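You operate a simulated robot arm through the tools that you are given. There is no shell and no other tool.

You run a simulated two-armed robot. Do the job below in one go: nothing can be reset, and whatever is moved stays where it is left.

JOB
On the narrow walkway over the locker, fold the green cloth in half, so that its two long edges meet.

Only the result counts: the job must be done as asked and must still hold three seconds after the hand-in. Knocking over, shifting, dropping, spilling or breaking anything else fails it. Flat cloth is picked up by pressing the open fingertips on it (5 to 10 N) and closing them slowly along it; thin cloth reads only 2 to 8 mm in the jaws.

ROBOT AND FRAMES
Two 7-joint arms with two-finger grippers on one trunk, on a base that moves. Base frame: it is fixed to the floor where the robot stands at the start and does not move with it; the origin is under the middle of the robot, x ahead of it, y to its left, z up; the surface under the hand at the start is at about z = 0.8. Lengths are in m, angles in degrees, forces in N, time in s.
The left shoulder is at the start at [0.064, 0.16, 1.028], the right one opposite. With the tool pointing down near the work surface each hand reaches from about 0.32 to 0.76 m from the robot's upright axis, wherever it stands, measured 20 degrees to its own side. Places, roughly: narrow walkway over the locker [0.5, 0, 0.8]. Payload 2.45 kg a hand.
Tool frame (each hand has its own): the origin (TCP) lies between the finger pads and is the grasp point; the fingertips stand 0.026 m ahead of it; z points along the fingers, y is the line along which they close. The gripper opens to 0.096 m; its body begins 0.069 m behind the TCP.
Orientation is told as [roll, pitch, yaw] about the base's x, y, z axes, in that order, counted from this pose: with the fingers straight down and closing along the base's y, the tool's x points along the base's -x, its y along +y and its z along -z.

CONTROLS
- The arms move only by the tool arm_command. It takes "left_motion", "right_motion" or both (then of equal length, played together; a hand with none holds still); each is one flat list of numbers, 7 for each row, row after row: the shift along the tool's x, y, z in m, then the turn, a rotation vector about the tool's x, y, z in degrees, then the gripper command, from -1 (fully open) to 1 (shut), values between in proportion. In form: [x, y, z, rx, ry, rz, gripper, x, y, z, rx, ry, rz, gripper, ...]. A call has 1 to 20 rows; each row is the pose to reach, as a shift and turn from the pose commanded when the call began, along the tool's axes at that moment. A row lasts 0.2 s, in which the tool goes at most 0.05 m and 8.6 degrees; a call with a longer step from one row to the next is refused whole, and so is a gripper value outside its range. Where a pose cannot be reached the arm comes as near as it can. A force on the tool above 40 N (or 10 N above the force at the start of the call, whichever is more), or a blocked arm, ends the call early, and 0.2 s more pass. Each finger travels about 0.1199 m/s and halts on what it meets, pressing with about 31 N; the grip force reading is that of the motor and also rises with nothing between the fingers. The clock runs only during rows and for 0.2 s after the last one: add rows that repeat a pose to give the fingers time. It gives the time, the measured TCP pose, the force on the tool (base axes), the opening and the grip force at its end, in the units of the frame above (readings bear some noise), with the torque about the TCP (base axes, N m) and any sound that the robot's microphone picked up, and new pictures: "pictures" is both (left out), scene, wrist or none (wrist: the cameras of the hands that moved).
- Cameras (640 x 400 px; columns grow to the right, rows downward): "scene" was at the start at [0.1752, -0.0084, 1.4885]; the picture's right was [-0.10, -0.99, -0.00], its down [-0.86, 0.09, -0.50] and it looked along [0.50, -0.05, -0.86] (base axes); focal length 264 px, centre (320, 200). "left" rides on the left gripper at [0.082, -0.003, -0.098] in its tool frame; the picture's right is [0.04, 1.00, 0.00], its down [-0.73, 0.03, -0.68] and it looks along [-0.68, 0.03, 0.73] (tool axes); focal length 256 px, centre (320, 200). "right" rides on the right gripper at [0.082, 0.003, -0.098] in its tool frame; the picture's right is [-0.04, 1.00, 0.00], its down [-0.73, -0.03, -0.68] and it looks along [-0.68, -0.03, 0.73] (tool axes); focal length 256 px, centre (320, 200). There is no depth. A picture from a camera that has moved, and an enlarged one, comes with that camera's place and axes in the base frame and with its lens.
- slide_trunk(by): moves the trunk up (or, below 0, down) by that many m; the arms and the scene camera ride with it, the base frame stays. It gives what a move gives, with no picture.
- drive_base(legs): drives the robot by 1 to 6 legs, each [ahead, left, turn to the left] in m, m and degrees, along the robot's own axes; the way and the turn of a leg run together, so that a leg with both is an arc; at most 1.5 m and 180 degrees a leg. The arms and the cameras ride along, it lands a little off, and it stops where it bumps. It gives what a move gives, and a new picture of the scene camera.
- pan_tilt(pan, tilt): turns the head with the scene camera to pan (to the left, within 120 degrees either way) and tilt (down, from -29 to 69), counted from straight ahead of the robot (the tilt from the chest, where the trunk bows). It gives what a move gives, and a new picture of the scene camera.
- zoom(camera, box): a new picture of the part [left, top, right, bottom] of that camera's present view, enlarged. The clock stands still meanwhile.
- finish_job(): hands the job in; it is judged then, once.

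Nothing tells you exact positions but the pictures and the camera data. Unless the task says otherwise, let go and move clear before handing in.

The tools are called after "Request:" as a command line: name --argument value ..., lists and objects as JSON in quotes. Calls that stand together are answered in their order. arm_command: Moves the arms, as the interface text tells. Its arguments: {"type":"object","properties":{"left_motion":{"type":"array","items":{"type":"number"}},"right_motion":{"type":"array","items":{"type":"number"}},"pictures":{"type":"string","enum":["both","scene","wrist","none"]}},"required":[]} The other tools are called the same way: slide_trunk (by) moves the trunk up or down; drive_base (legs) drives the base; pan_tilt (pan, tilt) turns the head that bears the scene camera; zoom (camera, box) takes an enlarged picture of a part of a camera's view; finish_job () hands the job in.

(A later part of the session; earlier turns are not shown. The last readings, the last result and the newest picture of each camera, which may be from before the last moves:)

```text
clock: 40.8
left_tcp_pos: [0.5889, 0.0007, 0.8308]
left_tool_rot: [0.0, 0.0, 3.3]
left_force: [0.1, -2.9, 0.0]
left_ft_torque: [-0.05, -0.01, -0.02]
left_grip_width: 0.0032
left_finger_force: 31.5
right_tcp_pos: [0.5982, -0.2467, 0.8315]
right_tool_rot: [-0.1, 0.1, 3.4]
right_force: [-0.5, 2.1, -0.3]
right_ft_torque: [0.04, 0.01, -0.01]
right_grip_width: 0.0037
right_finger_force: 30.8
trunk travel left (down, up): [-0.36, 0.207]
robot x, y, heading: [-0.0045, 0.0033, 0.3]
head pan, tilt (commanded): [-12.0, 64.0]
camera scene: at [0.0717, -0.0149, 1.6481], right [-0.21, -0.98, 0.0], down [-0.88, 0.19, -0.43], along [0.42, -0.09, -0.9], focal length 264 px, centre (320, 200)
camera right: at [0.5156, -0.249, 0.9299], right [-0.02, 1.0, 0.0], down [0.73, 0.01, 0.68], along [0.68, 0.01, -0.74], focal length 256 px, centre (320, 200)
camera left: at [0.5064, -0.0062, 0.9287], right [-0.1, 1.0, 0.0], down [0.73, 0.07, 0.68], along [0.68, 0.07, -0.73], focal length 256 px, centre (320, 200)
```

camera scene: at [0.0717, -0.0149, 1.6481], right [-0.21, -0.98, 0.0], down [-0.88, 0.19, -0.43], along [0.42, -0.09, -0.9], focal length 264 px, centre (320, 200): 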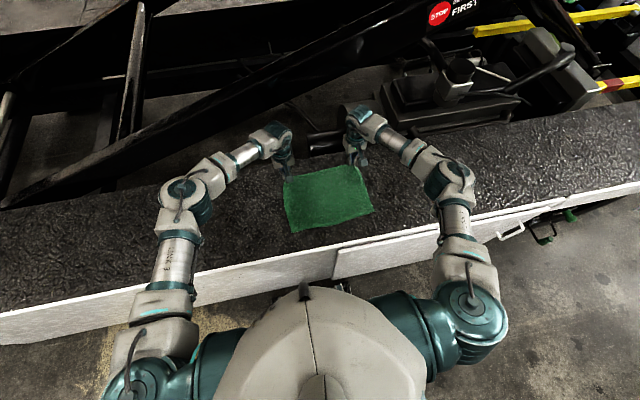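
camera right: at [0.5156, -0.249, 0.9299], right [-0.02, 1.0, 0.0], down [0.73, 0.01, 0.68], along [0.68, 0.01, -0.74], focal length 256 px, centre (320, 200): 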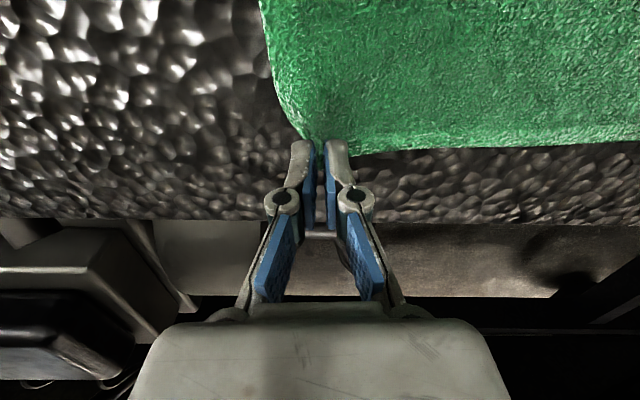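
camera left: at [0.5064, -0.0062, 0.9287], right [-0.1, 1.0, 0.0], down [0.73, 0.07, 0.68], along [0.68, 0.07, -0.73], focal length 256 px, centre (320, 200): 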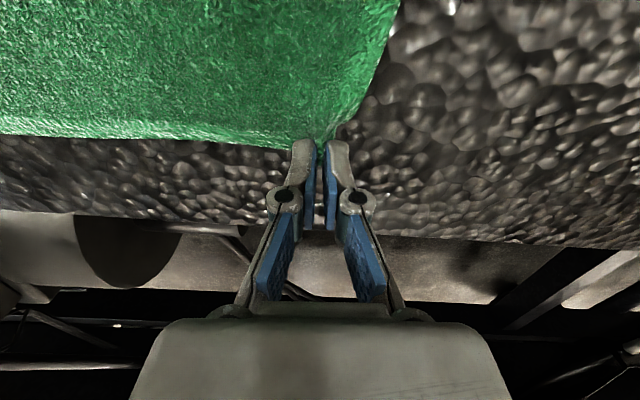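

The edge is laid back flat at its original place. I'll open slowly and lift clear.

Request:
arm_command --left_motion '[0, 0, 0, 0, 0, 0, 0.9, 0, 0, 0, 0, 0, 0, 0.75, 0, 0, 0, 0, 0, 0, 0.6, 0, 0, 0, 0, 0, 0, 0.45, 0, 0, -0.002, 0, 0, 0, 0.3, 0, 0, -0.01, 0, 0, 0, 0.25, 0, 0, -0.02, 0, 0, 0, 0.25, 0, 0, -0.035, 0, 0, 0, 0.25, 0, 0, -0.05, 0, 0, 0, 0.25, 0, 0, -0.05, 0, 0, 0, 0.25]' --right_motion '[0, 0, 0, 0, 0, 0, 0.9, 0, 0, 0, 0, 0, 0, 0.75, 0, 0, 0, 0, 0, 0, 0.6, 0, 0, 0, 0, 0, 0, 0.45, 0, 0, -0.002, 0, 0, 0, 0.3, 0, 0, -0.01, 0, 0, 0, 0.25, 0, 0, -0.02, 0, 0, 0, 0.25, 0, 0, -0.035, 0, 0, 0, 0.25, 0, 0, -0.05, 0, 0, 0, 0.25, 0, 0, -0.05, 0, 0, 0, 0.25]'

Request:
zoom --camera "scene" --box '[270, 155, 390, 240]'

Request:
zoom --camera "right" --box '[220, 60, 420, 185]'

Request:
zoom --camera "left" --box '[220, 60, 420, 185]'

```text
clock: 43.0
left_tcp_pos: [0.5891, 0.0009, 0.8804]
left_tool_rot: [0.0, -0.1, 3.3]
left_force: [0.6, 1.3, 0.4]
left_ft_torque: [-0.04, 0.0, -0.02]
left_grip_width: 0.0361
left_finger_force: 0.0
right_tcp_pos: [0.5985, -0.2467, 0.881]
right_tool_rot: [-0.1, 0.2, 3.4]
right_force: [0.0, 0.3, -0.1]
right_ft_torque: [0.01, -0.02, -0.01]
right_grip_width: 0.036
right_finger_force: 0.0
trunk travel left (down, up): [-0.36, 0.207]
robot x, y, heading: [0.0014, -0.0012, 0.0]
head pan, tilt (commanded): [-12.0, 64.0]
camera scene: at [0.0726, -0.0151, 1.648], right [-0.21, -0.98, 0.0], down [-0.88, 0.19, -0.43], along [0.42, -0.09, -0.9], focal length 264 px, centre (320, 200)
camera right: at [0.5162, -0.2485, 0.9795], right [-0.02, 1.0, 0.0], down [0.73, 0.01, 0.68], along [0.68, 0.01, -0.73], focal length 256 px, centre (320, 200)
camera left: at [0.507, -0.0064, 0.9779], right [-0.1, 0.99, 0.0], down [0.73, 0.07, 0.68], along [0.68, 0.07, -0.73], focal length 256 px, centre (320, 200)
```

scene: 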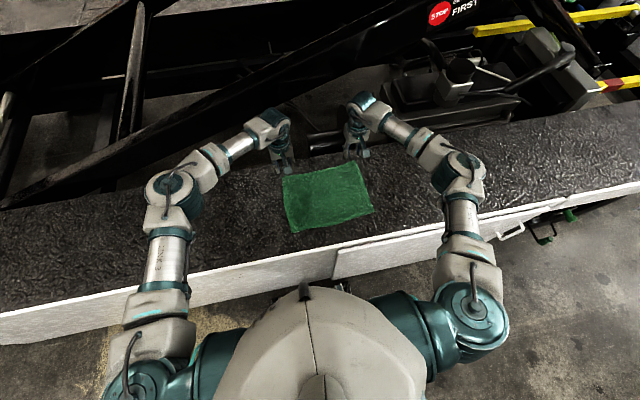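
right: 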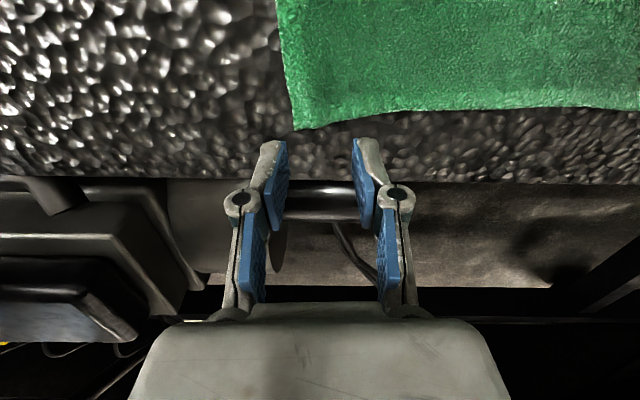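
left: 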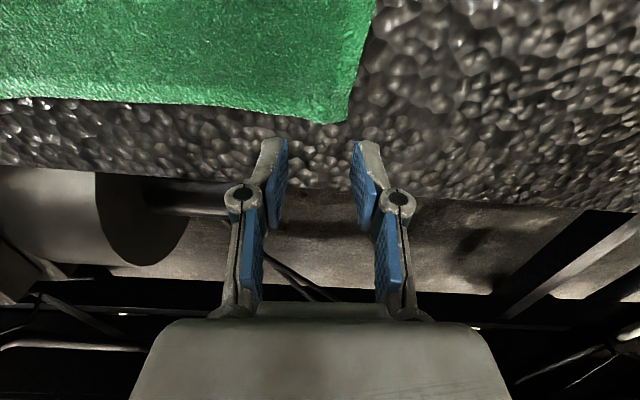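

```text
4.71 times, centred on (330, 198) of scene
camera zoom: at [0.0726, -0.0151, 1.648], right [-0.21, -0.98, 0.0], down [-0.88, 0.19, -0.43], along [0.42, -0.09, -0.9], focal length 1240 px, centre (273, 212)
```

zoom: 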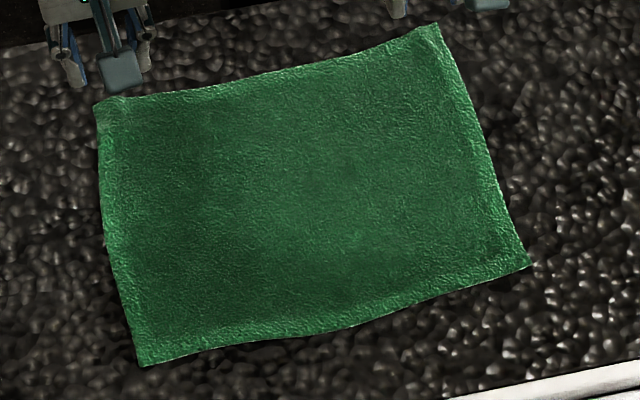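

```text
3.20 times, centred on (320, 122) of right
camera zoom: at [0.5162, -0.2485, 0.9795], right [-0.02, 1.0, 0.0], down [0.73, 0.01, 0.68], along [0.68, 0.01, -0.73], focal length 819 px, centre (320, 448)
```

zoom: 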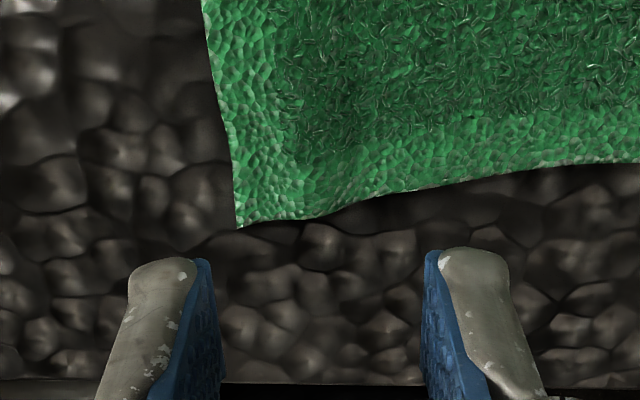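

```text
3.20 times, centred on (320, 122) of left
camera zoom: at [0.507, -0.0064, 0.9779], right [-0.1, 0.99, 0.0], down [0.73, 0.07, 0.68], along [0.68, 0.07, -0.73], focal length 819 px, centre (320, 448)
```

zoom: 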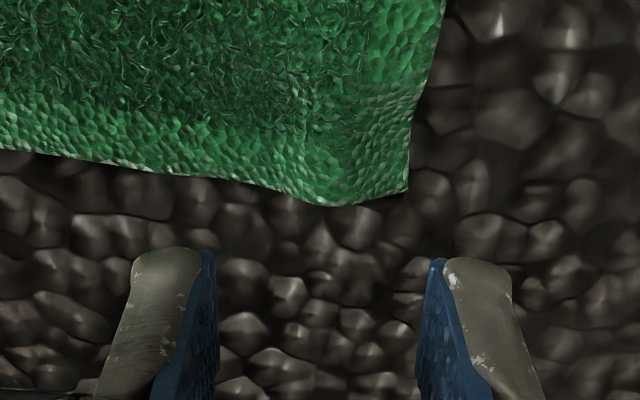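

The cloth went back perfectly flat. I'll raise the trunk 10 cm to give the right arm room later, then come back down over the edge with a smaller overlap.

Request:
slide_trunk --by 0.1

```text
clock: 44.3
left_tcp_pos: [0.5892, 0.0017, 0.9813]
left_tool_rot: [0.1, -0.1, 3.3]
left_force: [0.2, 0.3, -0.5]
left_ft_torque: [0.02, 0.0, 0.01]
left_grip_width: 0.0357
left_finger_force: 0.0
right_tcp_pos: [0.5981, -0.2466, 0.9806]
right_tool_rot: [0.0, 0.1, 3.3]
right_force: [0.3, 0.1, -0.4]
right_ft_torque: [0.02, 0.0, 0.01]
right_grip_width: 0.036
right_finger_force: 0.2
trunk travel left (down, up): [-0.46, 0.107]
robot x, y, heading: [-0.0003, 0.0003, 0.1]
head pan, tilt (commanded): [-12.0, 64.0]
```

Request:
arm_command --left_motion '[-0.002, -0.001, 0.03, 0, 0, 0, 0.25, -0.004, -0.002, 0.06, 0, 0, 0, 0.25, -0.006, -0.003, 0.09, 0, 0, 0, 0.25, -0.0085, -0.003, 0.12, 0, 0, 0, 0.25, -0.0085, -0.003, 0.143, 0, 0, 0, 0.25, -0.0085, -0.003, 0.143, 0, 0, 0, 0.25]' --right_motion '[-0.002, 0.001, 0.03, 0, 0, 0, 0.25, -0.004, 0.002, 0.06, 0, 0, 0, 0.25, -0.006, 0.003, 0.09, 0, 0, 0, 0.25, -0.009, 0.003, 0.12, 0, 0, 0, 0.25, -0.009, 0.003, 0.143, 0, 0, 0, 0.25, -0.009, 0.003, 0.143, 0, 0, 0, 0.25]' --pictures "wrist"

Request:
zoom --camera "right" --box '[220, 100, 420, 225]'

Request:
zoom --camera "left" --box '[220, 100, 420, 225]'

```text
clock: 45.7
left_tcp_pos: [0.5965, -0.0007, 0.8372]
left_tool_rot: [0.2, 0.0, 3.3]
left_force: [0.3, 0.4, 0.6]
left_ft_torque: [0.0, 0.02, -0.01]
left_grip_width: 0.0358
left_finger_force: 0.1
right_tcp_pos: [0.608, -0.2431, 0.839]
right_tool_rot: [0.1, 0.0, 3.4]
right_force: [0.4, 0.1, -0.1]
right_ft_torque: [0.0, -0.02, -0.04]
right_grip_width: 0.0362
right_finger_force: 0.0
trunk travel left (down, up): [-0.46, 0.107]
robot x, y, heading: [-0.0021, -0.0007, -0.1]
head pan, tilt (commanded): [-12.0, 64.0]
camera right: at [0.5254, -0.2454, 0.9366], right [-0.02, 1.0, 0.0], down [0.73, 0.01, 0.68], along [0.68, 0.01, -0.73], focal length 256 px, centre (320, 200)
camera left: at [0.5153, -0.0081, 0.934], right [-0.1, 1.0, 0.0], down [0.73, 0.07, 0.68], along [0.68, 0.07, -0.73], focal length 256 px, centre (320, 200)
```

right: 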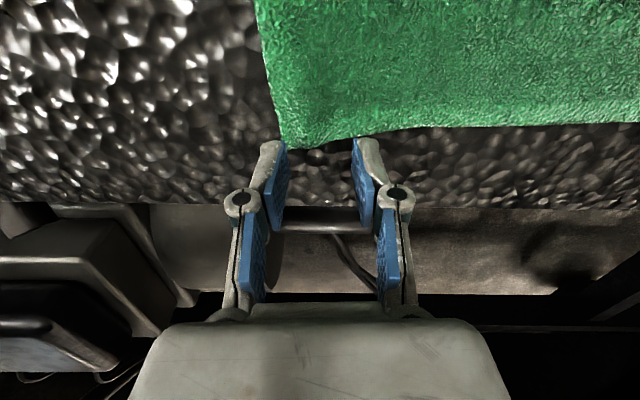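
left: 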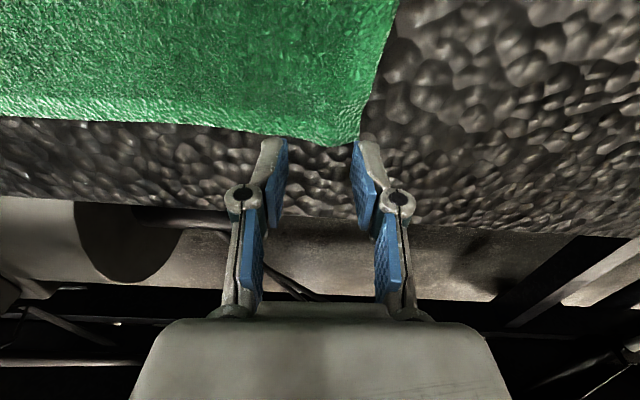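

```text
3.20 times, centred on (320, 162) of right
camera zoom: at [0.5254, -0.2454, 0.9366], right [-0.02, 1.0, 0.0], down [0.73, 0.01, 0.68], along [0.68, 0.01, -0.73], focal length 819 px, centre (320, 320)
```

zoom: 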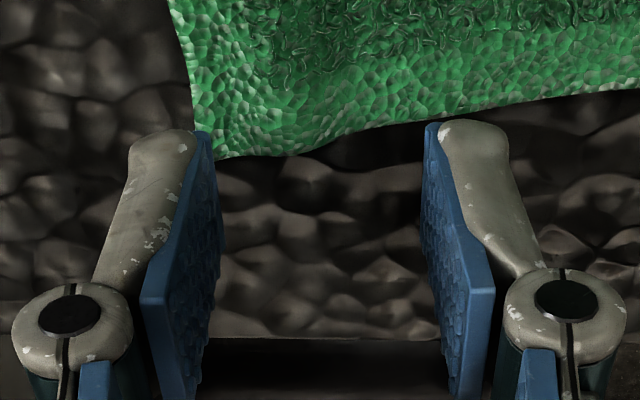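

```text
3.20 times, centred on (320, 162) of left
camera zoom: at [0.5153, -0.0081, 0.934], right [-0.1, 1.0, 0.0], down [0.73, 0.07, 0.68], along [0.68, 0.07, -0.73], focal length 819 px, centre (320, 320)
```

zoom: 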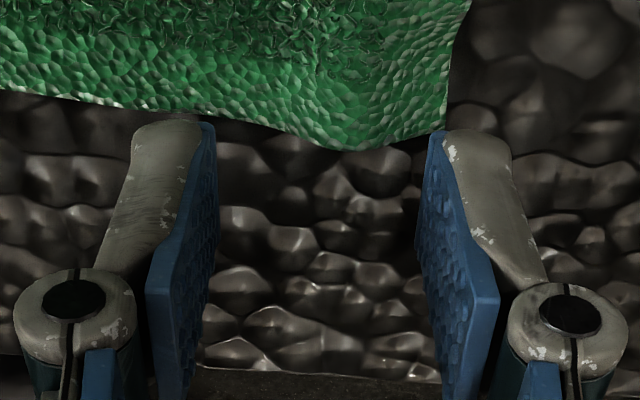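

Overlap is now about 5–12 mm. I'll nudge 1.5 mm inward and press lightly.

Request:
arm_command --left_motion '[0.0015, 0, 0.004, 0, 0, 0, 0.25, 0.0015, 0, 0.008, 0, 0, 0, 0.25, 0.0015, 0, 0.0103, 0, 0, 0, 0.25, 0.0015, 0, 0.0103, 0, 0, 0, 0.25]' --right_motion '[0.0015, 0, 0.004, 0, 0, 0, 0.25, 0.0015, 0, 0.008, 0, 0, 0, 0.25, 0.0015, 0, 0.0117, 0, 0, 0, 0.25, 0.0015, 0, 0.0117, 0, 0, 0, 0.25]' --pictures "none"

```text
clock: 46.7
left_tcp_pos: [0.5929, 0.0009, 0.835]
left_tool_rot: [0.0, -0.2, 3.4]
left_force: [-0.2, 0.6, -0.2]
left_ft_torque: [0.0, 0.03, -0.04]
left_grip_width: 0.0365
left_finger_force: 0.2
left hand out of reach, approached as far as the arm can: row 1, 2, 3, 4
right_tcp_pos: [0.6075, -0.2438, 0.8278]
right_tool_rot: [0.0, -0.1, 3.5]
right_force: [1.0, 0.1, 13.3]
right_ft_torque: [0.07, 0.11, -0.01]
right_grip_width: 0.0374
right_finger_force: 1.0
trunk travel left (down, up): [-0.46, 0.107]
robot x, y, heading: [-0.0015, -0.0024, -0.1]
head pan, tilt (commanded): [-12.0, 64.0]
```

The trunk is now a bit too high for the left arm at the far edge. I'll lift both hands, lower the trunk 5 cm, and set up again.

Request:
arm_command --left_motion '[0, 0, -0.02, 0, 0, 0, 0.25, 0, 0, -0.04, 0, 0, 0, 0.25, 0, 0, -0.06, 0, 0, 0, 0.25, 0, 0, -0.06, 0, 0, 0, 0.25]' --right_motion '[0, 0, -0.02, 0, 0, 0, 0.25, 0, 0, -0.04, 0, 0, 0, 0.25, 0, 0, -0.067, 0, 0, 0, 0.25, 0, 0, -0.067, 0, 0, 0, 0.25]' --pictures "none"

Request:
slide_trunk --by -0.05

```text
clock: 47.7
left_tcp_pos: [0.5914, 0.0016, 0.8927]
left_tool_rot: [0.0, 0.0, 3.4]
left_force: [-0.4, -0.3, 0.0]
left_ft_torque: [-0.02, 0.04, 0.04]
left_grip_width: 0.0361
left_finger_force: 0.0
right_tcp_pos: [0.6065, -0.2428, 0.892]
right_tool_rot: [0.1, 0.1, 3.4]
right_force: [0.2, -0.1, -0.9]
right_ft_torque: [0.01, -0.03, 0.0]
right_grip_width: 0.0359
right_finger_force: 0.0
trunk travel left (down, up): [-0.46, 0.107]
robot x, y, heading: [0.0034, 0.0037, -0.3]
head pan, tilt (commanded): [-12.0, 64.0]
```

```text
clock: 48.6
left_tcp_pos: [0.592, 0.0009, 0.8466]
left_tool_rot: [0.0, -0.2, 3.4]
left_force: [0.3, 0.0, 0.2]
left_ft_torque: [-0.05, -0.02, 0.01]
left_grip_width: 0.0363
left_finger_force: 0.1
right_tcp_pos: [0.6061, -0.244, 0.8438]
right_tool_rot: [0.1, 0.0, 3.3]
right_force: [-0.8, -0.3, 0.9]
right_ft_torque: [-0.02, 0.0, 0.0]
right_grip_width: 0.036
right_finger_force: 0.0
trunk travel left (down, up): [-0.41, 0.157]
robot x, y, heading: [-0.0007, 0.0002, -0.2]
head pan, tilt (commanded): [-12.0, 64.0]
```

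Request:
arm_command --left_motion '[-0.0015, -0.0008, 0.004, 0, 0, 0, 0.25, -0.003, -0.0015, 0.0095, 0, 0, 0, 0.25, -0.003, -0.0015, 0.0095, 0, 0, 0, 0.25]' --right_motion '[0, 0.0005, 0.003, 0, 0, 0, 0.25, 0, 0.001, 0.0065, 0, 0, 0, 0.25, 0, 0.001, 0.0065, 0, 0, 0, 0.25]' --pictures "wrist"

Request:
zoom --camera "right" --box '[220, 100, 420, 225]'

Request:
zoom --camera "left" --box '[220, 100, 420, 225]'

```text
clock: 49.5
left_tcp_pos: [0.5958, 0.0001, 0.8349]
left_tool_rot: [-0.1, -0.1, 3.5]
left_force: [-0.5, -0.3, -1.0]
left_ft_torque: [0.02, -0.02, 0.02]
left_grip_width: 0.0362
left_finger_force: 0.1
right_tcp_pos: [0.6063, -0.2432, 0.8358]
right_tool_rot: [0.0, 0.0, 3.4]
right_force: [0.0, 0.5, 0.4]
right_ft_torque: [0.02, -0.01, 0.02]
right_grip_width: 0.0362
right_finger_force: 0.1
trunk travel left (down, up): [-0.41, 0.157]
robot x, y, heading: [-0.0004, -0.0031, -0.1]
head pan, tilt (commanded): [-12.0, 64.0]
camera right: at [0.5231, -0.2448, 0.9354], right [-0.02, 1.0, 0.0], down [0.73, 0.01, 0.68], along [0.68, 0.01, -0.73], focal length 256 px, centre (320, 200)
camera left: at [0.5144, -0.0083, 0.9317], right [-0.1, 1.0, 0.0], down [0.73, 0.07, 0.68], along [0.68, 0.07, -0.73], focal length 256 px, centre (320, 200)
```

right: 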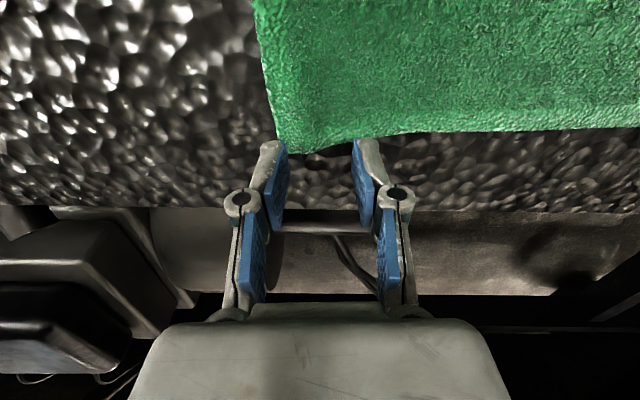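
left: 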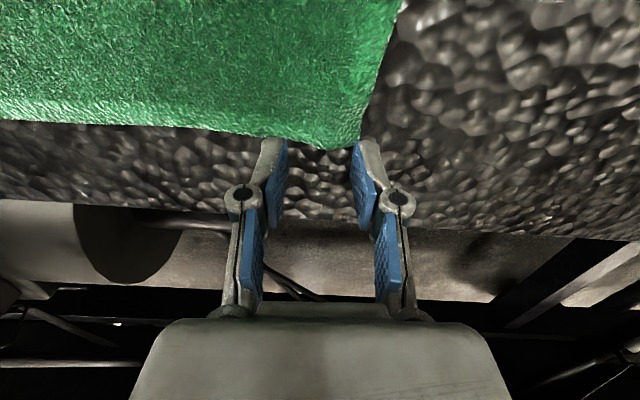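

```text
3.20 times, centred on (320, 162) of right
camera zoom: at [0.5231, -0.2448, 0.9354], right [-0.02, 1.0, 0.0], down [0.73, 0.01, 0.68], along [0.68, 0.01, -0.73], focal length 819 px, centre (320, 320)
```

zoom: 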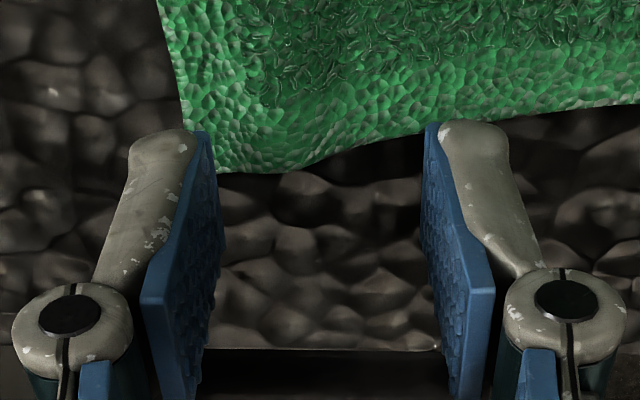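

```text
3.20 times, centred on (320, 162) of left
camera zoom: at [0.5144, -0.0083, 0.9317], right [-0.1, 1.0, 0.0], down [0.73, 0.07, 0.68], along [0.68, 0.07, -0.73], focal length 819 px, centre (320, 320)
```

zoom: 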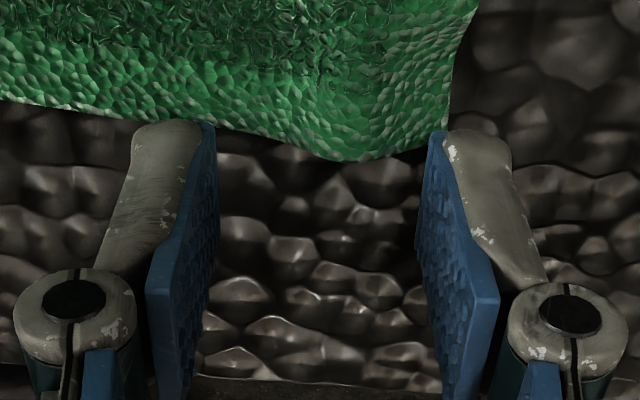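

Request:
arm_command --left_motion '[0.0015, 0, 0.004, 0, 0, 0, 0.25, 0.0015, 0, 0.0075, 0, 0, 0, 0.25, 0.0015, 0, 0.0083, 0, 0, 0, 0.25, 0.0015, 0, 0.0083, 0, 0, 0, 0.25]' --right_motion '[0, 0, 0.004, 0, 0, 0, 0.25, 0, 0, 0.0075, 0, 0, 0, 0.25, 0, 0, 0.0088, 0, 0, 0, 0.25, 0, 0, 0.0088, 0, 0, 0, 0.25]' --pictures "none"

```text
clock: 50.5
left_tcp_pos: [0.5952, -0.0005, 0.8279]
left_tool_rot: [0.0, -0.5, 3.4]
left_force: [7.5, -1.0, 19.2]
left_ft_torque: [-0.35, -0.02, 0.12]
left_grip_width: 0.0365
left_finger_force: 7.0
right_tcp_pos: [0.6059, -0.2422, 0.8291]
right_tool_rot: [0.0, -0.1, 3.5]
right_force: [2.0, -1.6, 5.1]
right_ft_torque: [-0.05, -0.02, 0.03]
right_grip_width: 0.0366
right_finger_force: 0.4
trunk travel left (down, up): [-0.41, 0.157]
robot x, y, heading: [0.0008, -0.001, -0.1]
head pan, tilt (commanded): [-12.0, 64.0]
```

Request:
arm_command --left_motion '[0, 0, -0.0018, 0, 0, 0, 0.25, 0, 0, -0.0019, 0, 0, 0, 0.29, 0, 0, -0.0021, 0, 0, 0, 0.34, 0, 0, -0.0023, 0, 0, 0, 0.39, 0, 0, -0.0025, 0, 0, 0, 0.44, 0, 0, -0.0027, 0, 0, 0, 0.49, 0, 0, -0.0028, 0, 0, 0, 0.54]' --right_motion '[0, 0, 0, 0, 0, 0, 0.25, 0, 0, 0, 0, 0, 0, 0.29, 0, 0, -0.0001, 0, 0, 0, 0.34, 0, 0, -0.0002, 0, 0, 0, 0.39, 0, 0, -0.0004, 0, 0, 0, 0.44, 0, 0, -0.0005, 0, 0, 0, 0.49, 0, 0, -0.0006, 0, 0, 0, 0.54]' --pictures "wrist"

Request:
zoom --camera "right" --box '[220, 100, 420, 225]'

Request:
zoom --camera "left" --box '[220, 100, 420, 225]'

```text
clock: 52.0
left_tcp_pos: [0.5922, 0.0008, 0.829]
left_tool_rot: [0.0, -0.2, 3.4]
left_force: [-0.2, 0.3, 3.1]
left_ft_torque: [-0.04, 0.03, -0.03]
left_grip_width: 0.0217
left_finger_force: 0.0
right_tcp_pos: [0.6055, -0.2417, 0.8276]
right_tool_rot: [0.0, 0.0, 3.4]
right_force: [1.1, 1.0, 10.1]
right_ft_torque: [-0.04, 0.05, 0.0]
right_grip_width: 0.0225
right_finger_force: 0.0
trunk travel left (down, up): [-0.41, 0.157]
robot x, y, heading: [-0.0014, -0.0009, 0.1]
head pan, tilt (commanded): [-12.0, 64.0]
camera right: at [0.5224, -0.2439, 0.9273], right [-0.02, 1.0, 0.0], down [0.73, 0.01, 0.68], along [0.68, 0.01, -0.73], focal length 256 px, centre (320, 200)
camera left: at [0.5114, -0.0078, 0.9263], right [-0.1, 0.99, 0.0], down [0.73, 0.07, 0.68], along [0.68, 0.07, -0.73], focal length 256 px, centre (320, 200)
```

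right: 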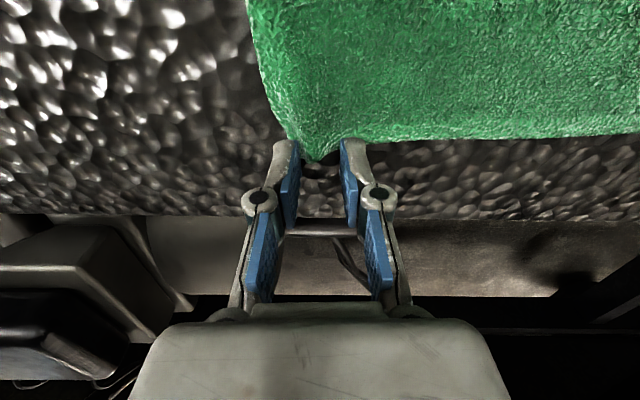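
left: 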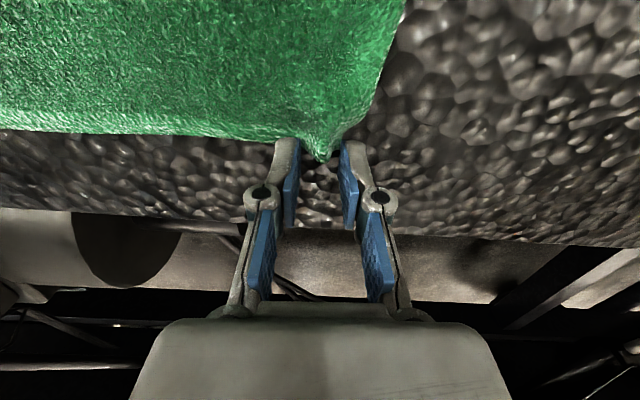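

```text
3.20 times, centred on (320, 162) of right
camera zoom: at [0.5224, -0.2439, 0.9273], right [-0.02, 1.0, 0.0], down [0.73, 0.01, 0.68], along [0.68, 0.01, -0.73], focal length 819 px, centre (320, 320)
```

zoom: 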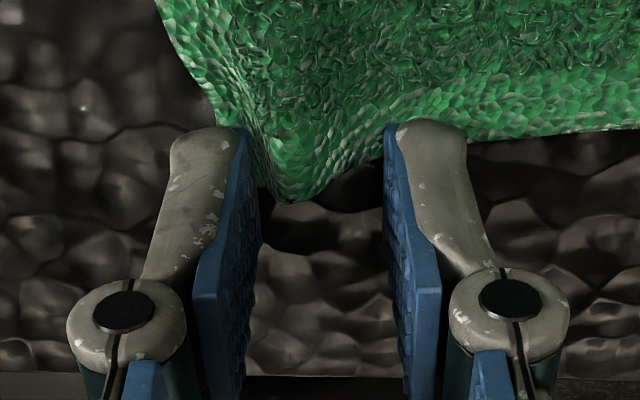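

```text
3.20 times, centred on (320, 162) of left
camera zoom: at [0.5114, -0.0078, 0.9263], right [-0.1, 0.99, 0.0], down [0.73, 0.07, 0.68], along [0.68, 0.07, -0.73], focal length 819 px, centre (320, 320)
```

zoom: 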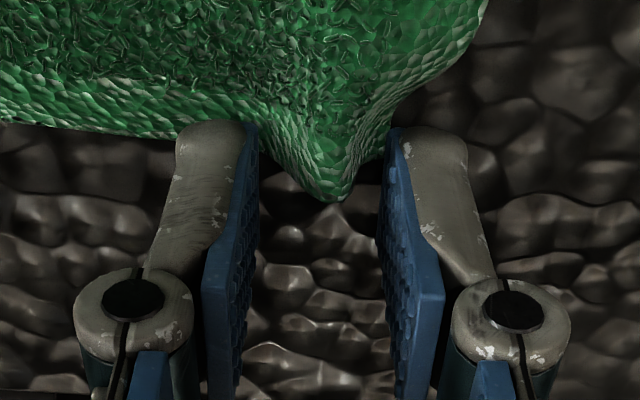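

Good rucks again, this time nearer the edge. I'll close the rest of the way.

Request:
arm_command --left_motion '[0, 0, 0.0008, 0, 0, 0, 0.56, 0, 0, 0.0007, 0, 0, 0, 0.62, 0, 0, 0.0005, 0, 0, 0, 0.68, 0, 0, 0.0003, 0, 0, 0, 0.74, 0, 0, 0.0001, 0, 0, 0, 0.8, 0, 0, -0.0001, 0, 0, 0, 0.86, 0, 0, -0.0003, 0, 0, 0, 0.92, 0, 0, -0.0005, 0, 0, 0, 0.98, 0, 0, -0.0006, 0, 0, 0, 1.0, 0, 0, -0.0006, 0, 0, 0, 1.0, 0, 0, -0.0006, 0, 0, 0, 1.0]' --right_motion '[0, 0, -0.0002, 0, 0, 0, 0.56, 0, 0, -0.0004, 0, 0, 0, 0.62, 0, 0, -0.0006, 0, 0, 0, 0.68, 0, 0, -0.0009, 0, 0, 0, 0.74, 0, 0, -0.0011, 0, 0, 0, 0.8, 0, 0, -0.0013, 0, 0, 0, 0.86, 0, 0, -0.0015, 0, 0, 0, 0.92, 0, 0, -0.0017, 0, 0, 0, 0.98, 0, 0, -0.0018, 0, 0, 0, 1.0, 0, 0, -0.0018, 0, 0, 0, 1.0, 0, 0, -0.0018, 0, 0, 0, 1.0]' --pictures "wrist"

```text
clock: 54.5
left_tcp_pos: [0.5939, -0.0011, 0.8295]
left_tool_rot: [0.0, -0.2, 3.5]
left_force: [-0.4, -1.6, 0.4]
left_ft_torque: [-0.09, 0.02, 0.0]
left_grip_width: 0.0038
left_finger_force: 31.5
right_tcp_pos: [0.6054, -0.2418, 0.8292]
right_tool_rot: [0.0, 0.0, 3.5]
right_force: [-0.4, 0.8, 2.2]
right_ft_torque: [0.0, 0.02, -0.03]
right_grip_width: 0.0037
right_finger_force: 30.7
trunk travel left (down, up): [-0.41, 0.157]
robot x, y, heading: [-0.0069, -0.0026, 0.1]
head pan, tilt (commanded): [-12.0, 64.0]
camera right: at [0.5237, -0.2443, 0.9278], right [-0.02, 1.0, 0.0], down [0.73, 0.01, 0.68], along [0.68, 0.01, -0.73], focal length 256 px, centre (320, 200)
camera left: at [0.5127, -0.0086, 0.9268], right [-0.1, 1.0, 0.0], down [0.73, 0.07, 0.68], along [0.68, 0.07, -0.73], focal length 256 px, centre (320, 200)
```

right: 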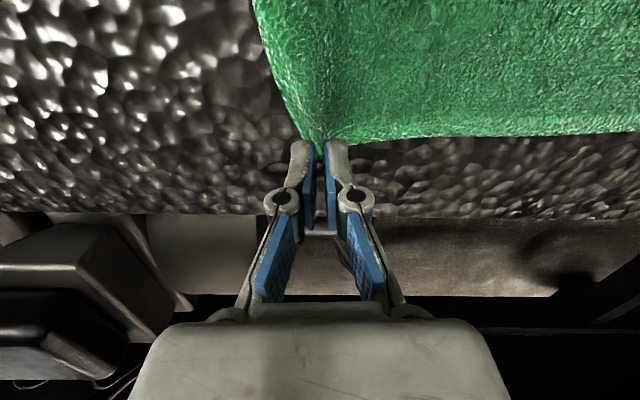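
left: 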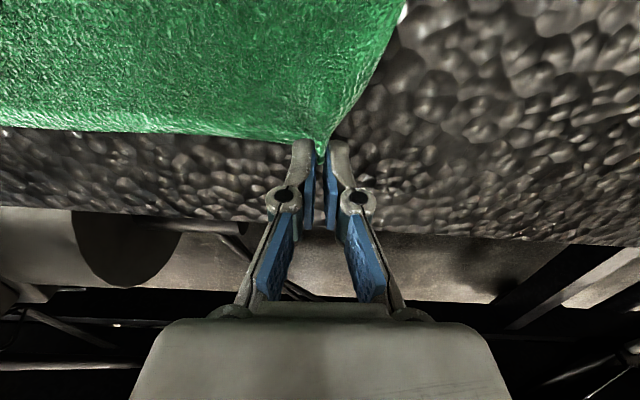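

Both grips read about 3.7 mm. This time I'll keep the carry low, about 4.5 cm, so the cloth rolls over at the right place, tilting both hands to 45° on the way.

Request:
arm_command --left_motion '[0.001, 0, -0.006, 0, 0, 0, 1, 0.003, 0, -0.012, 0, 0, 0, 1, 0.0114, 0.0005, -0.025, 0, -3, 0, 1, 0.0232, 0.001, -0.0348, 0, -7, 0, 1, 0.04, 0.0016, -0.0415, 0, -11, 0, 1, 0.0567, 0.0022, -0.0441, 0, -15, 0, 1, 0.0656, 0.0025, -0.0444, 0, -17, 0, 1, 0.0745, 0.0028, -0.0446, 0, -19, 0, 1, 0.0834, 0.0031, -0.0443, 0, -21, 0, 1, 0.0922, 0.0034, -0.0439, 0, -23, 0, 1, 0.101, 0.0037, -0.0436, 0, -25, 0, 1, 0.1098, 0.004, -0.0432, 0, -27, 0, 1, 0.1186, 0.0043, -0.0428, 0, -29, 0, 1, 0.1274, 0.0046, -0.0423, 0, -31, 0, 1, 0.1362, 0.0049, -0.0418, 0, -33, 0, 1, 0.1449, 0.0052, -0.0413, 0, -35, 0, 1, 0.1537, 0.0056, -0.0403, 0, -37, 0, 1, 0.1624, 0.006, -0.0392, 0, -39, 0, 1, 0.1774, 0.0065, -0.0373, 0, -42, 0, 1, 0.1774, 0.0065, -0.0373, 0, -42, 0, 1]' --right_motion '[0.001, 0, -0.006, 0, 0, 0, 1, 0.003, 0, -0.012, 0, 0, 0, 1, 0.0114, 0.0002, -0.025, 0, -3, 0, 1, 0.0232, 0.0004, -0.0348, 0, -7, 0, 1, 0.04, 0.0007, -0.0415, 0, -11, 0, 1, 0.0567, 0.001, -0.0441, 0, -15, 0, 1, 0.0656, 0.0011, -0.0444, 0, -17, 0, 1, 0.0745, 0.0012, -0.0446, 0, -19, 0, 1, 0.0834, 0.0014, -0.0443, 0, -21, 0, 1, 0.0922, 0.0015, -0.0439, 0, -23, 0, 1, 0.101, 0.0016, -0.0436, 0, -25, 0, 1, 0.1098, 0.0018, -0.0432, 0, -27, 0, 1, 0.1186, 0.0019, -0.0428, 0, -29, 0, 1, 0.1274, 0.002, -0.0423, 0, -31, 0, 1, 0.1362, 0.0021, -0.0418, 0, -33, 0, 1, 0.1449, 0.0023, -0.0413, 0, -35, 0, 1, 0.1537, 0.0024, -0.0403, 0, -37, 0, 1, 0.1624, 0.0026, -0.0392, 0, -39, 0, 1, 0.1774, 0.0028, -0.0373, 0, -42, 0, 1, 0.1774, 0.0028, -0.0373, 0, -42, 0, 1]'

Request:
zoom --camera "scene" --box '[270, 165, 400, 245]'

Request:
zoom --camera "right" --box '[200, 0, 520, 200]'

Request:
zoom --camera "left" --box '[120, 0, 440, 200]'

```text
clock: 58.6
left_tcp_pos: [0.4145, -0.004, 0.868]
left_tool_rot: [0.1, -42.2, 3.4]
left_force: [0.5, -2.8, 0.3]
left_ft_torque: [-0.08, -0.01, -0.05]
left_grip_width: 0.0038
left_finger_force: 31.2
right_tcp_pos: [0.4421, -0.2507, 0.8698]
right_tool_rot: [0.1, -38.9, 3.4]
right_force: [0.3, 2.8, -0.1]
right_ft_torque: [0.09, 0.01, 0.02]
right_grip_width: 0.0036
right_finger_force: 31.0
right hand out of reach, approached as far as the arm can: row 19, 20
trunk travel left (down, up): [-0.41, 0.157]
robot x, y, heading: [0.0024, 0.0035, 0.1]
head pan, tilt (commanded): [-12.0, 64.0]
camera scene: at [0.0568, -0.016, 1.6981], right [-0.21, -0.98, 0.0], down [-0.88, 0.19, -0.43], along [0.43, -0.09, -0.9], focal length 264 px, centre (320, 200)
camera right: at [0.3166, -0.2547, 0.8945], right [-0.03, 1.0, 0.03], down [0.14, -0.02, 0.99], along [0.99, 0.03, -0.14], focal length 256 px, centre (320, 200)
camera left: at [0.2899, -0.0151, 0.885], right [-0.09, 1.0, -0.03], down [0.09, 0.03, 1.0], along [0.99, 0.09, -0.09], focal length 256 px, centre (320, 200)
```

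scene: 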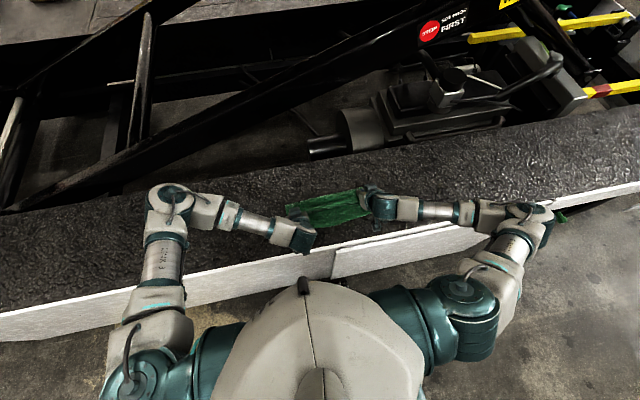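
right: 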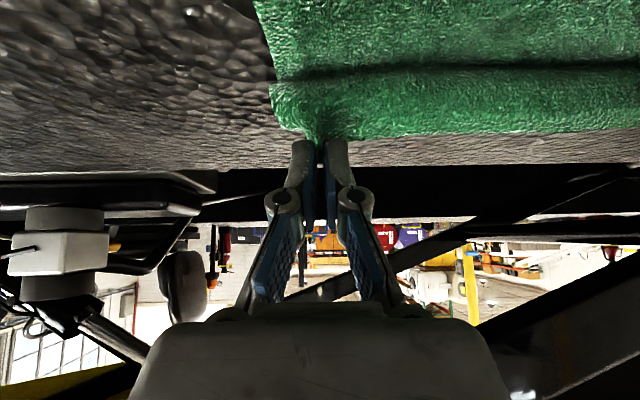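
left: 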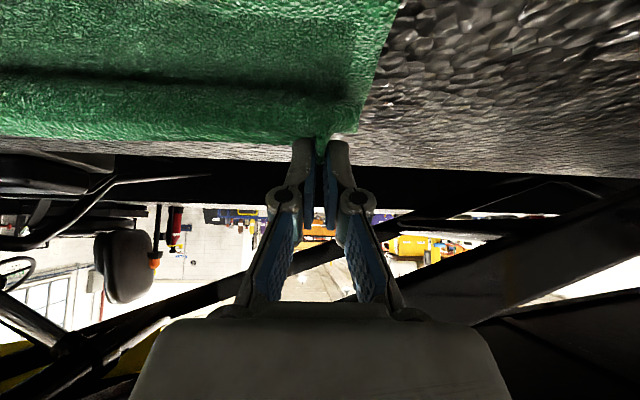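

```text
4.92 times, centred on (335, 205) of scene
camera zoom: at [0.0568, -0.016, 1.6981], right [-0.21, -0.98, 0.0], down [-0.88, 0.19, -0.43], along [0.43, -0.09, -0.9], focal length 1297 px, centre (246, 175)
```

zoom: 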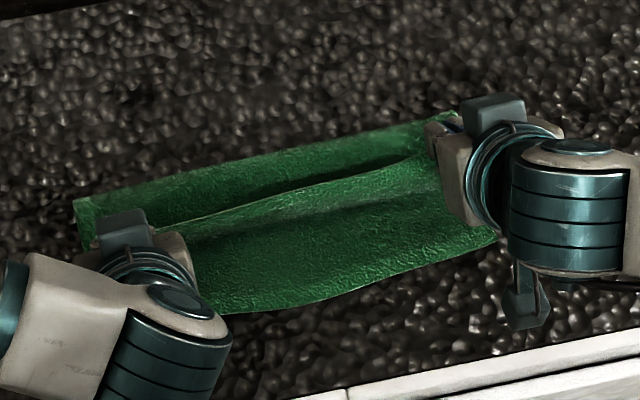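

```text
2.00 times, centred on (360, 100) of right
camera zoom: at [0.3166, -0.2547, 0.8945], right [-0.03, 1.0, 0.03], down [0.14, -0.02, 0.99], along [0.99, 0.03, -0.14], focal length 512 px, centre (240, 400)
```

zoom: 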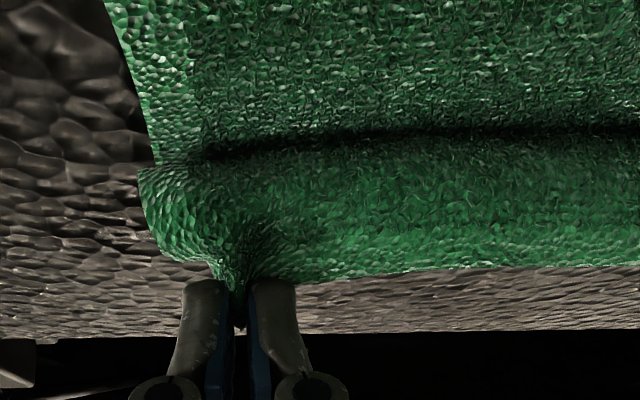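

```text
2.00 times, centred on (280, 100) of left
camera zoom: at [0.2899, -0.0151, 0.885], right [-0.09, 1.0, -0.03], down [0.09, 0.03, 1.0], along [0.99, 0.09, -0.09], focal length 512 px, centre (400, 400)
```

zoom: 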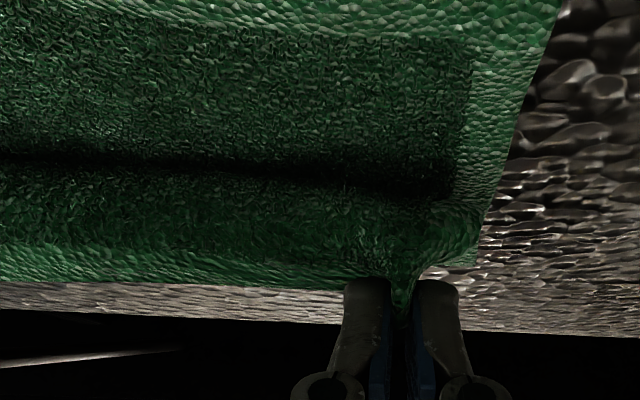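

The fold line now sits right at the middle of the cloth. The right hand's limit is tilt, about 39°, so I'll keep it at 36° and bring both hands diagonally down onto the near edge, which lays the hanging part flat.

Request:
arm_command --left_motion '[0.0075, -0.0001, -0.0015, 0, -0.35, 0, 1, 0.0149, -0.0002, -0.003, 0, -0.7, 0, 1, 0.0224, -0.0003, -0.0045, 0, -1.05, 0, 1, 0.0299, -0.0004, -0.006, 0, -1.4, 0, 1, 0.0373, -0.0005, -0.0075, 0, -1.75, 0, 1, 0.0448, -0.0006, -0.009, 0, -2.1, 0, 1, 0.0522, -0.0008, -0.0105, 0, -2.45, 0, 1, 0.0597, -0.001, -0.012, 0, -2.8, 0, 1, 0.0597, -0.001, -0.012, 0, -2.8, 0, 1]' --right_motion '[0.0084, 0.0001, -0.0017, 0, 0.8, 0, 1, 0.0169, 0.0002, -0.0035, 0, 1.6, 0, 1, 0.0253, 0.0003, -0.0052, 0, 2.4, 0, 1, 0.0338, 0.0004, -0.007, 0, 2.9, 0, 1, 0.0422, 0.0005, -0.0087, 0, 2.9, 0, 1, 0.0506, 0.0006, -0.0104, 0, 2.9, 0, 1, 0.0591, 0.0008, -0.0122, 0, 2.9, 0, 1, 0.0675, 0.001, -0.0139, 0, 2.9, 0, 1, 0.0675, 0.001, -0.0139, 0, 2.9, 0, 1]'

Request:
zoom --camera "scene" --box '[270, 165, 400, 245]'

Request:
zoom --camera "right" --box '[240, 60, 480, 200]'

Request:
zoom --camera "left" --box '[180, 60, 420, 200]'

```text
clock: 60.6
left_tcp_pos: [0.3641, -0.0082, 0.8359]
left_tool_rot: [-0.1, -45.0, 3.4]
left_force: [1.9, -2.6, 1.5]
left_ft_torque: [-0.07, -0.06, -0.02]
left_grip_width: 0.0036
left_finger_force: 30.8
right_tcp_pos: [0.4034, -0.2485, 0.8503]
right_tool_rot: [0.4, -35.8, 3.6]
right_force: [-0.3, 2.7, 0.9]
right_ft_torque: [0.06, 0.01, 0.0]
right_grip_width: 0.004
right_finger_force: 31.0
right hand out of reach, approached as far as the arm can: row 5, 6, 7, 8, 9
trunk travel left (down, up): [-0.41, 0.157]
robot x, y, heading: [0.0001, 0.0015, 0.0]
head pan, tilt (commanded): [-12.0, 64.0]
camera scene: at [0.0556, -0.0161, 1.6982], right [-0.21, -0.98, 0.0], down [-0.88, 0.19, -0.44], along [0.43, -0.09, -0.9], focal length 264 px, centre (320, 200)
camera right: at [0.2798, -0.2544, 0.8836], right [-0.03, 1.0, 0.03], down [0.2, -0.02, 0.98], along [0.98, 0.04, -0.2], focal length 256 px, centre (320, 200)
camera left: at [0.2367, -0.0184, 0.8469], right [-0.09, 1.0, -0.03], down [0.04, 0.03, 1.0], along [1.0, 0.09, -0.04], focal length 256 px, centre (320, 200)
```

scene: 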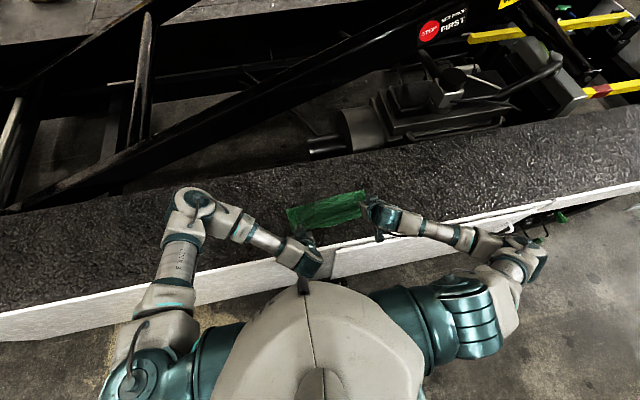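
right: 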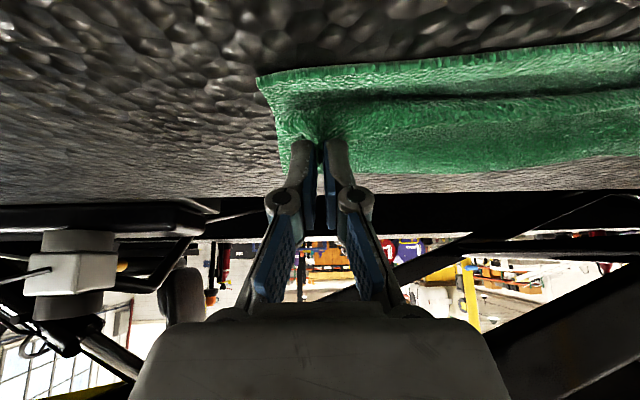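
left: 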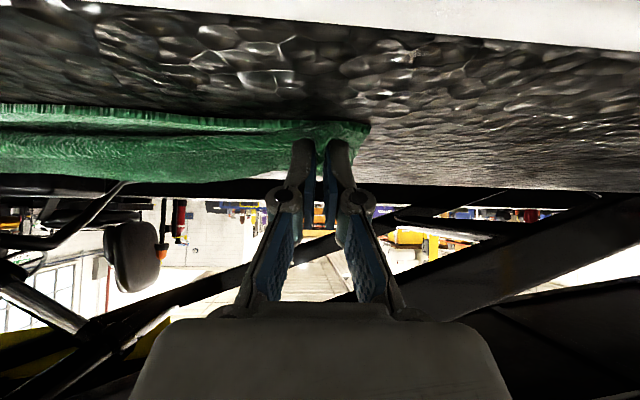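

```text
4.92 times, centred on (335, 205) of scene
camera zoom: at [0.0556, -0.0161, 1.6982], right [-0.21, -0.98, 0.0], down [-0.88, 0.19, -0.44], along [0.43, -0.09, -0.9], focal length 1297 px, centre (246, 175)
```

zoom: 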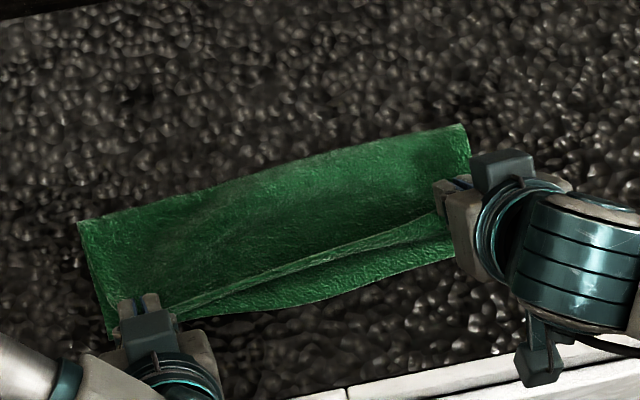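

```text
2.67 times, centred on (360, 130) of right
camera zoom: at [0.2798, -0.2544, 0.8836], right [-0.03, 1.0, 0.03], down [0.2, -0.02, 0.98], along [0.98, 0.04, -0.2], focal length 683 px, centre (213, 387)
```

zoom: 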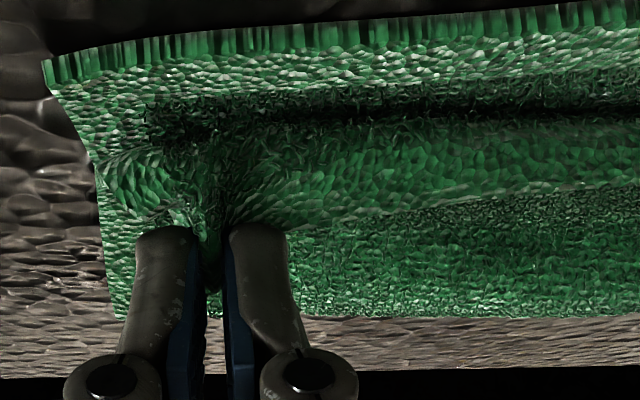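

```text
2.67 times, centred on (300, 130) of left
camera zoom: at [0.2367, -0.0184, 0.8469], right [-0.09, 1.0, -0.03], down [0.04, 0.03, 1.0], along [1.0, 0.09, -0.04], focal length 683 px, centre (373, 387)
```

zoom: 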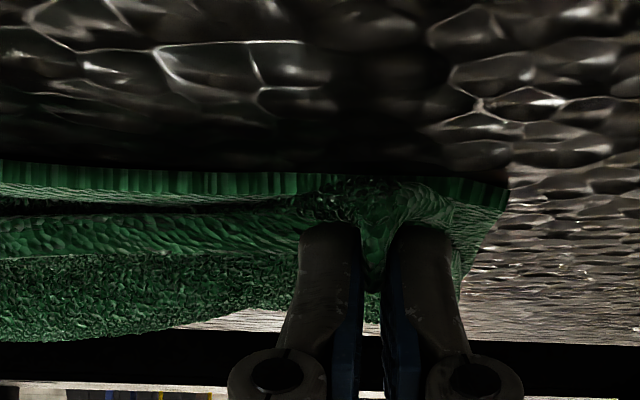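

The left hand is in place, but the right is limited because the trunk is now too high for that tilt. I'll lift both hands a little without lifting the fold, and step the trunk down.

Request:
arm_command --left_motion '[-0.0112, 0, -0.0041, 0, 0, 0, 1, -0.0224, 0, -0.0082, 0, 0, 0, 1, -0.0336, 0, -0.0124, 0, 0, 0, 1, -0.0448, 0, -0.0165, 0, 0, 0, 1, -0.056, 0, -0.0206, 0, 0, 0, 1, -0.0672, 0, -0.0247, 0, 0, 0, 1, -0.0672, 0, -0.0247, 0, 0, 0, 1]' --right_motion '[-0.0067, 0, -0.0065, 0, 0, 0, 1, -0.0134, 0, -0.0129, 0, 0, 0, 1, -0.0202, 0, -0.0194, 0, 0, 0, 1, -0.0269, 0, -0.0259, 0, 0, 0, 1, -0.0336, 0, -0.0323, 0, 0, 0, 1, -0.0403, 0, -0.0388, 0, 0, 0, 1, -0.0403, 0, -0.0388, 0, 0, 0, 1]' --pictures "none"

Request:
slide_trunk --by -0.035

```text
clock: 62.2
left_tcp_pos: [0.3927, -0.0072, 0.9007]
left_tool_rot: [0.0, -44.9, 3.4]
left_force: [0.6, -2.4, 0.2]
left_ft_torque: [-0.05, 0.01, -0.03]
left_grip_width: 0.0034
left_finger_force: 31.1
right_tcp_pos: [0.4132, -0.2501, 0.9061]
right_tool_rot: [0.0, -36.1, 3.4]
right_force: [-0.4, 2.1, 0.5]
right_ft_torque: [0.08, -0.01, -0.04]
right_grip_width: 0.0036
right_finger_force: 30.9
trunk travel left (down, up): [-0.41, 0.157]
robot x, y, heading: [0.0006, 0.0004, -0.2]
head pan, tilt (commanded): [-12.0, 64.0]
```

```text
clock: 63.0
left_tcp_pos: [0.3928, -0.0072, 0.868]
left_tool_rot: [0.1, -45.0, 3.4]
left_force: [0.1, -2.4, 0.0]
left_ft_torque: [-0.05, 0.0, -0.04]
left_grip_width: 0.0038
left_finger_force: 30.6
right_tcp_pos: [0.4136, -0.25, 0.8721]
right_tool_rot: [-0.1, -36.1, 3.5]
right_force: [-0.3, 1.3, 0.4]
right_ft_torque: [0.07, 0.01, 0.02]
right_grip_width: 0.0038
right_finger_force: 31.3
trunk travel left (down, up): [-0.375, 0.192]
robot x, y, heading: [-0.0004, 0.0013, -0.1]
head pan, tilt (commanded): [-12.0, 64.0]
```

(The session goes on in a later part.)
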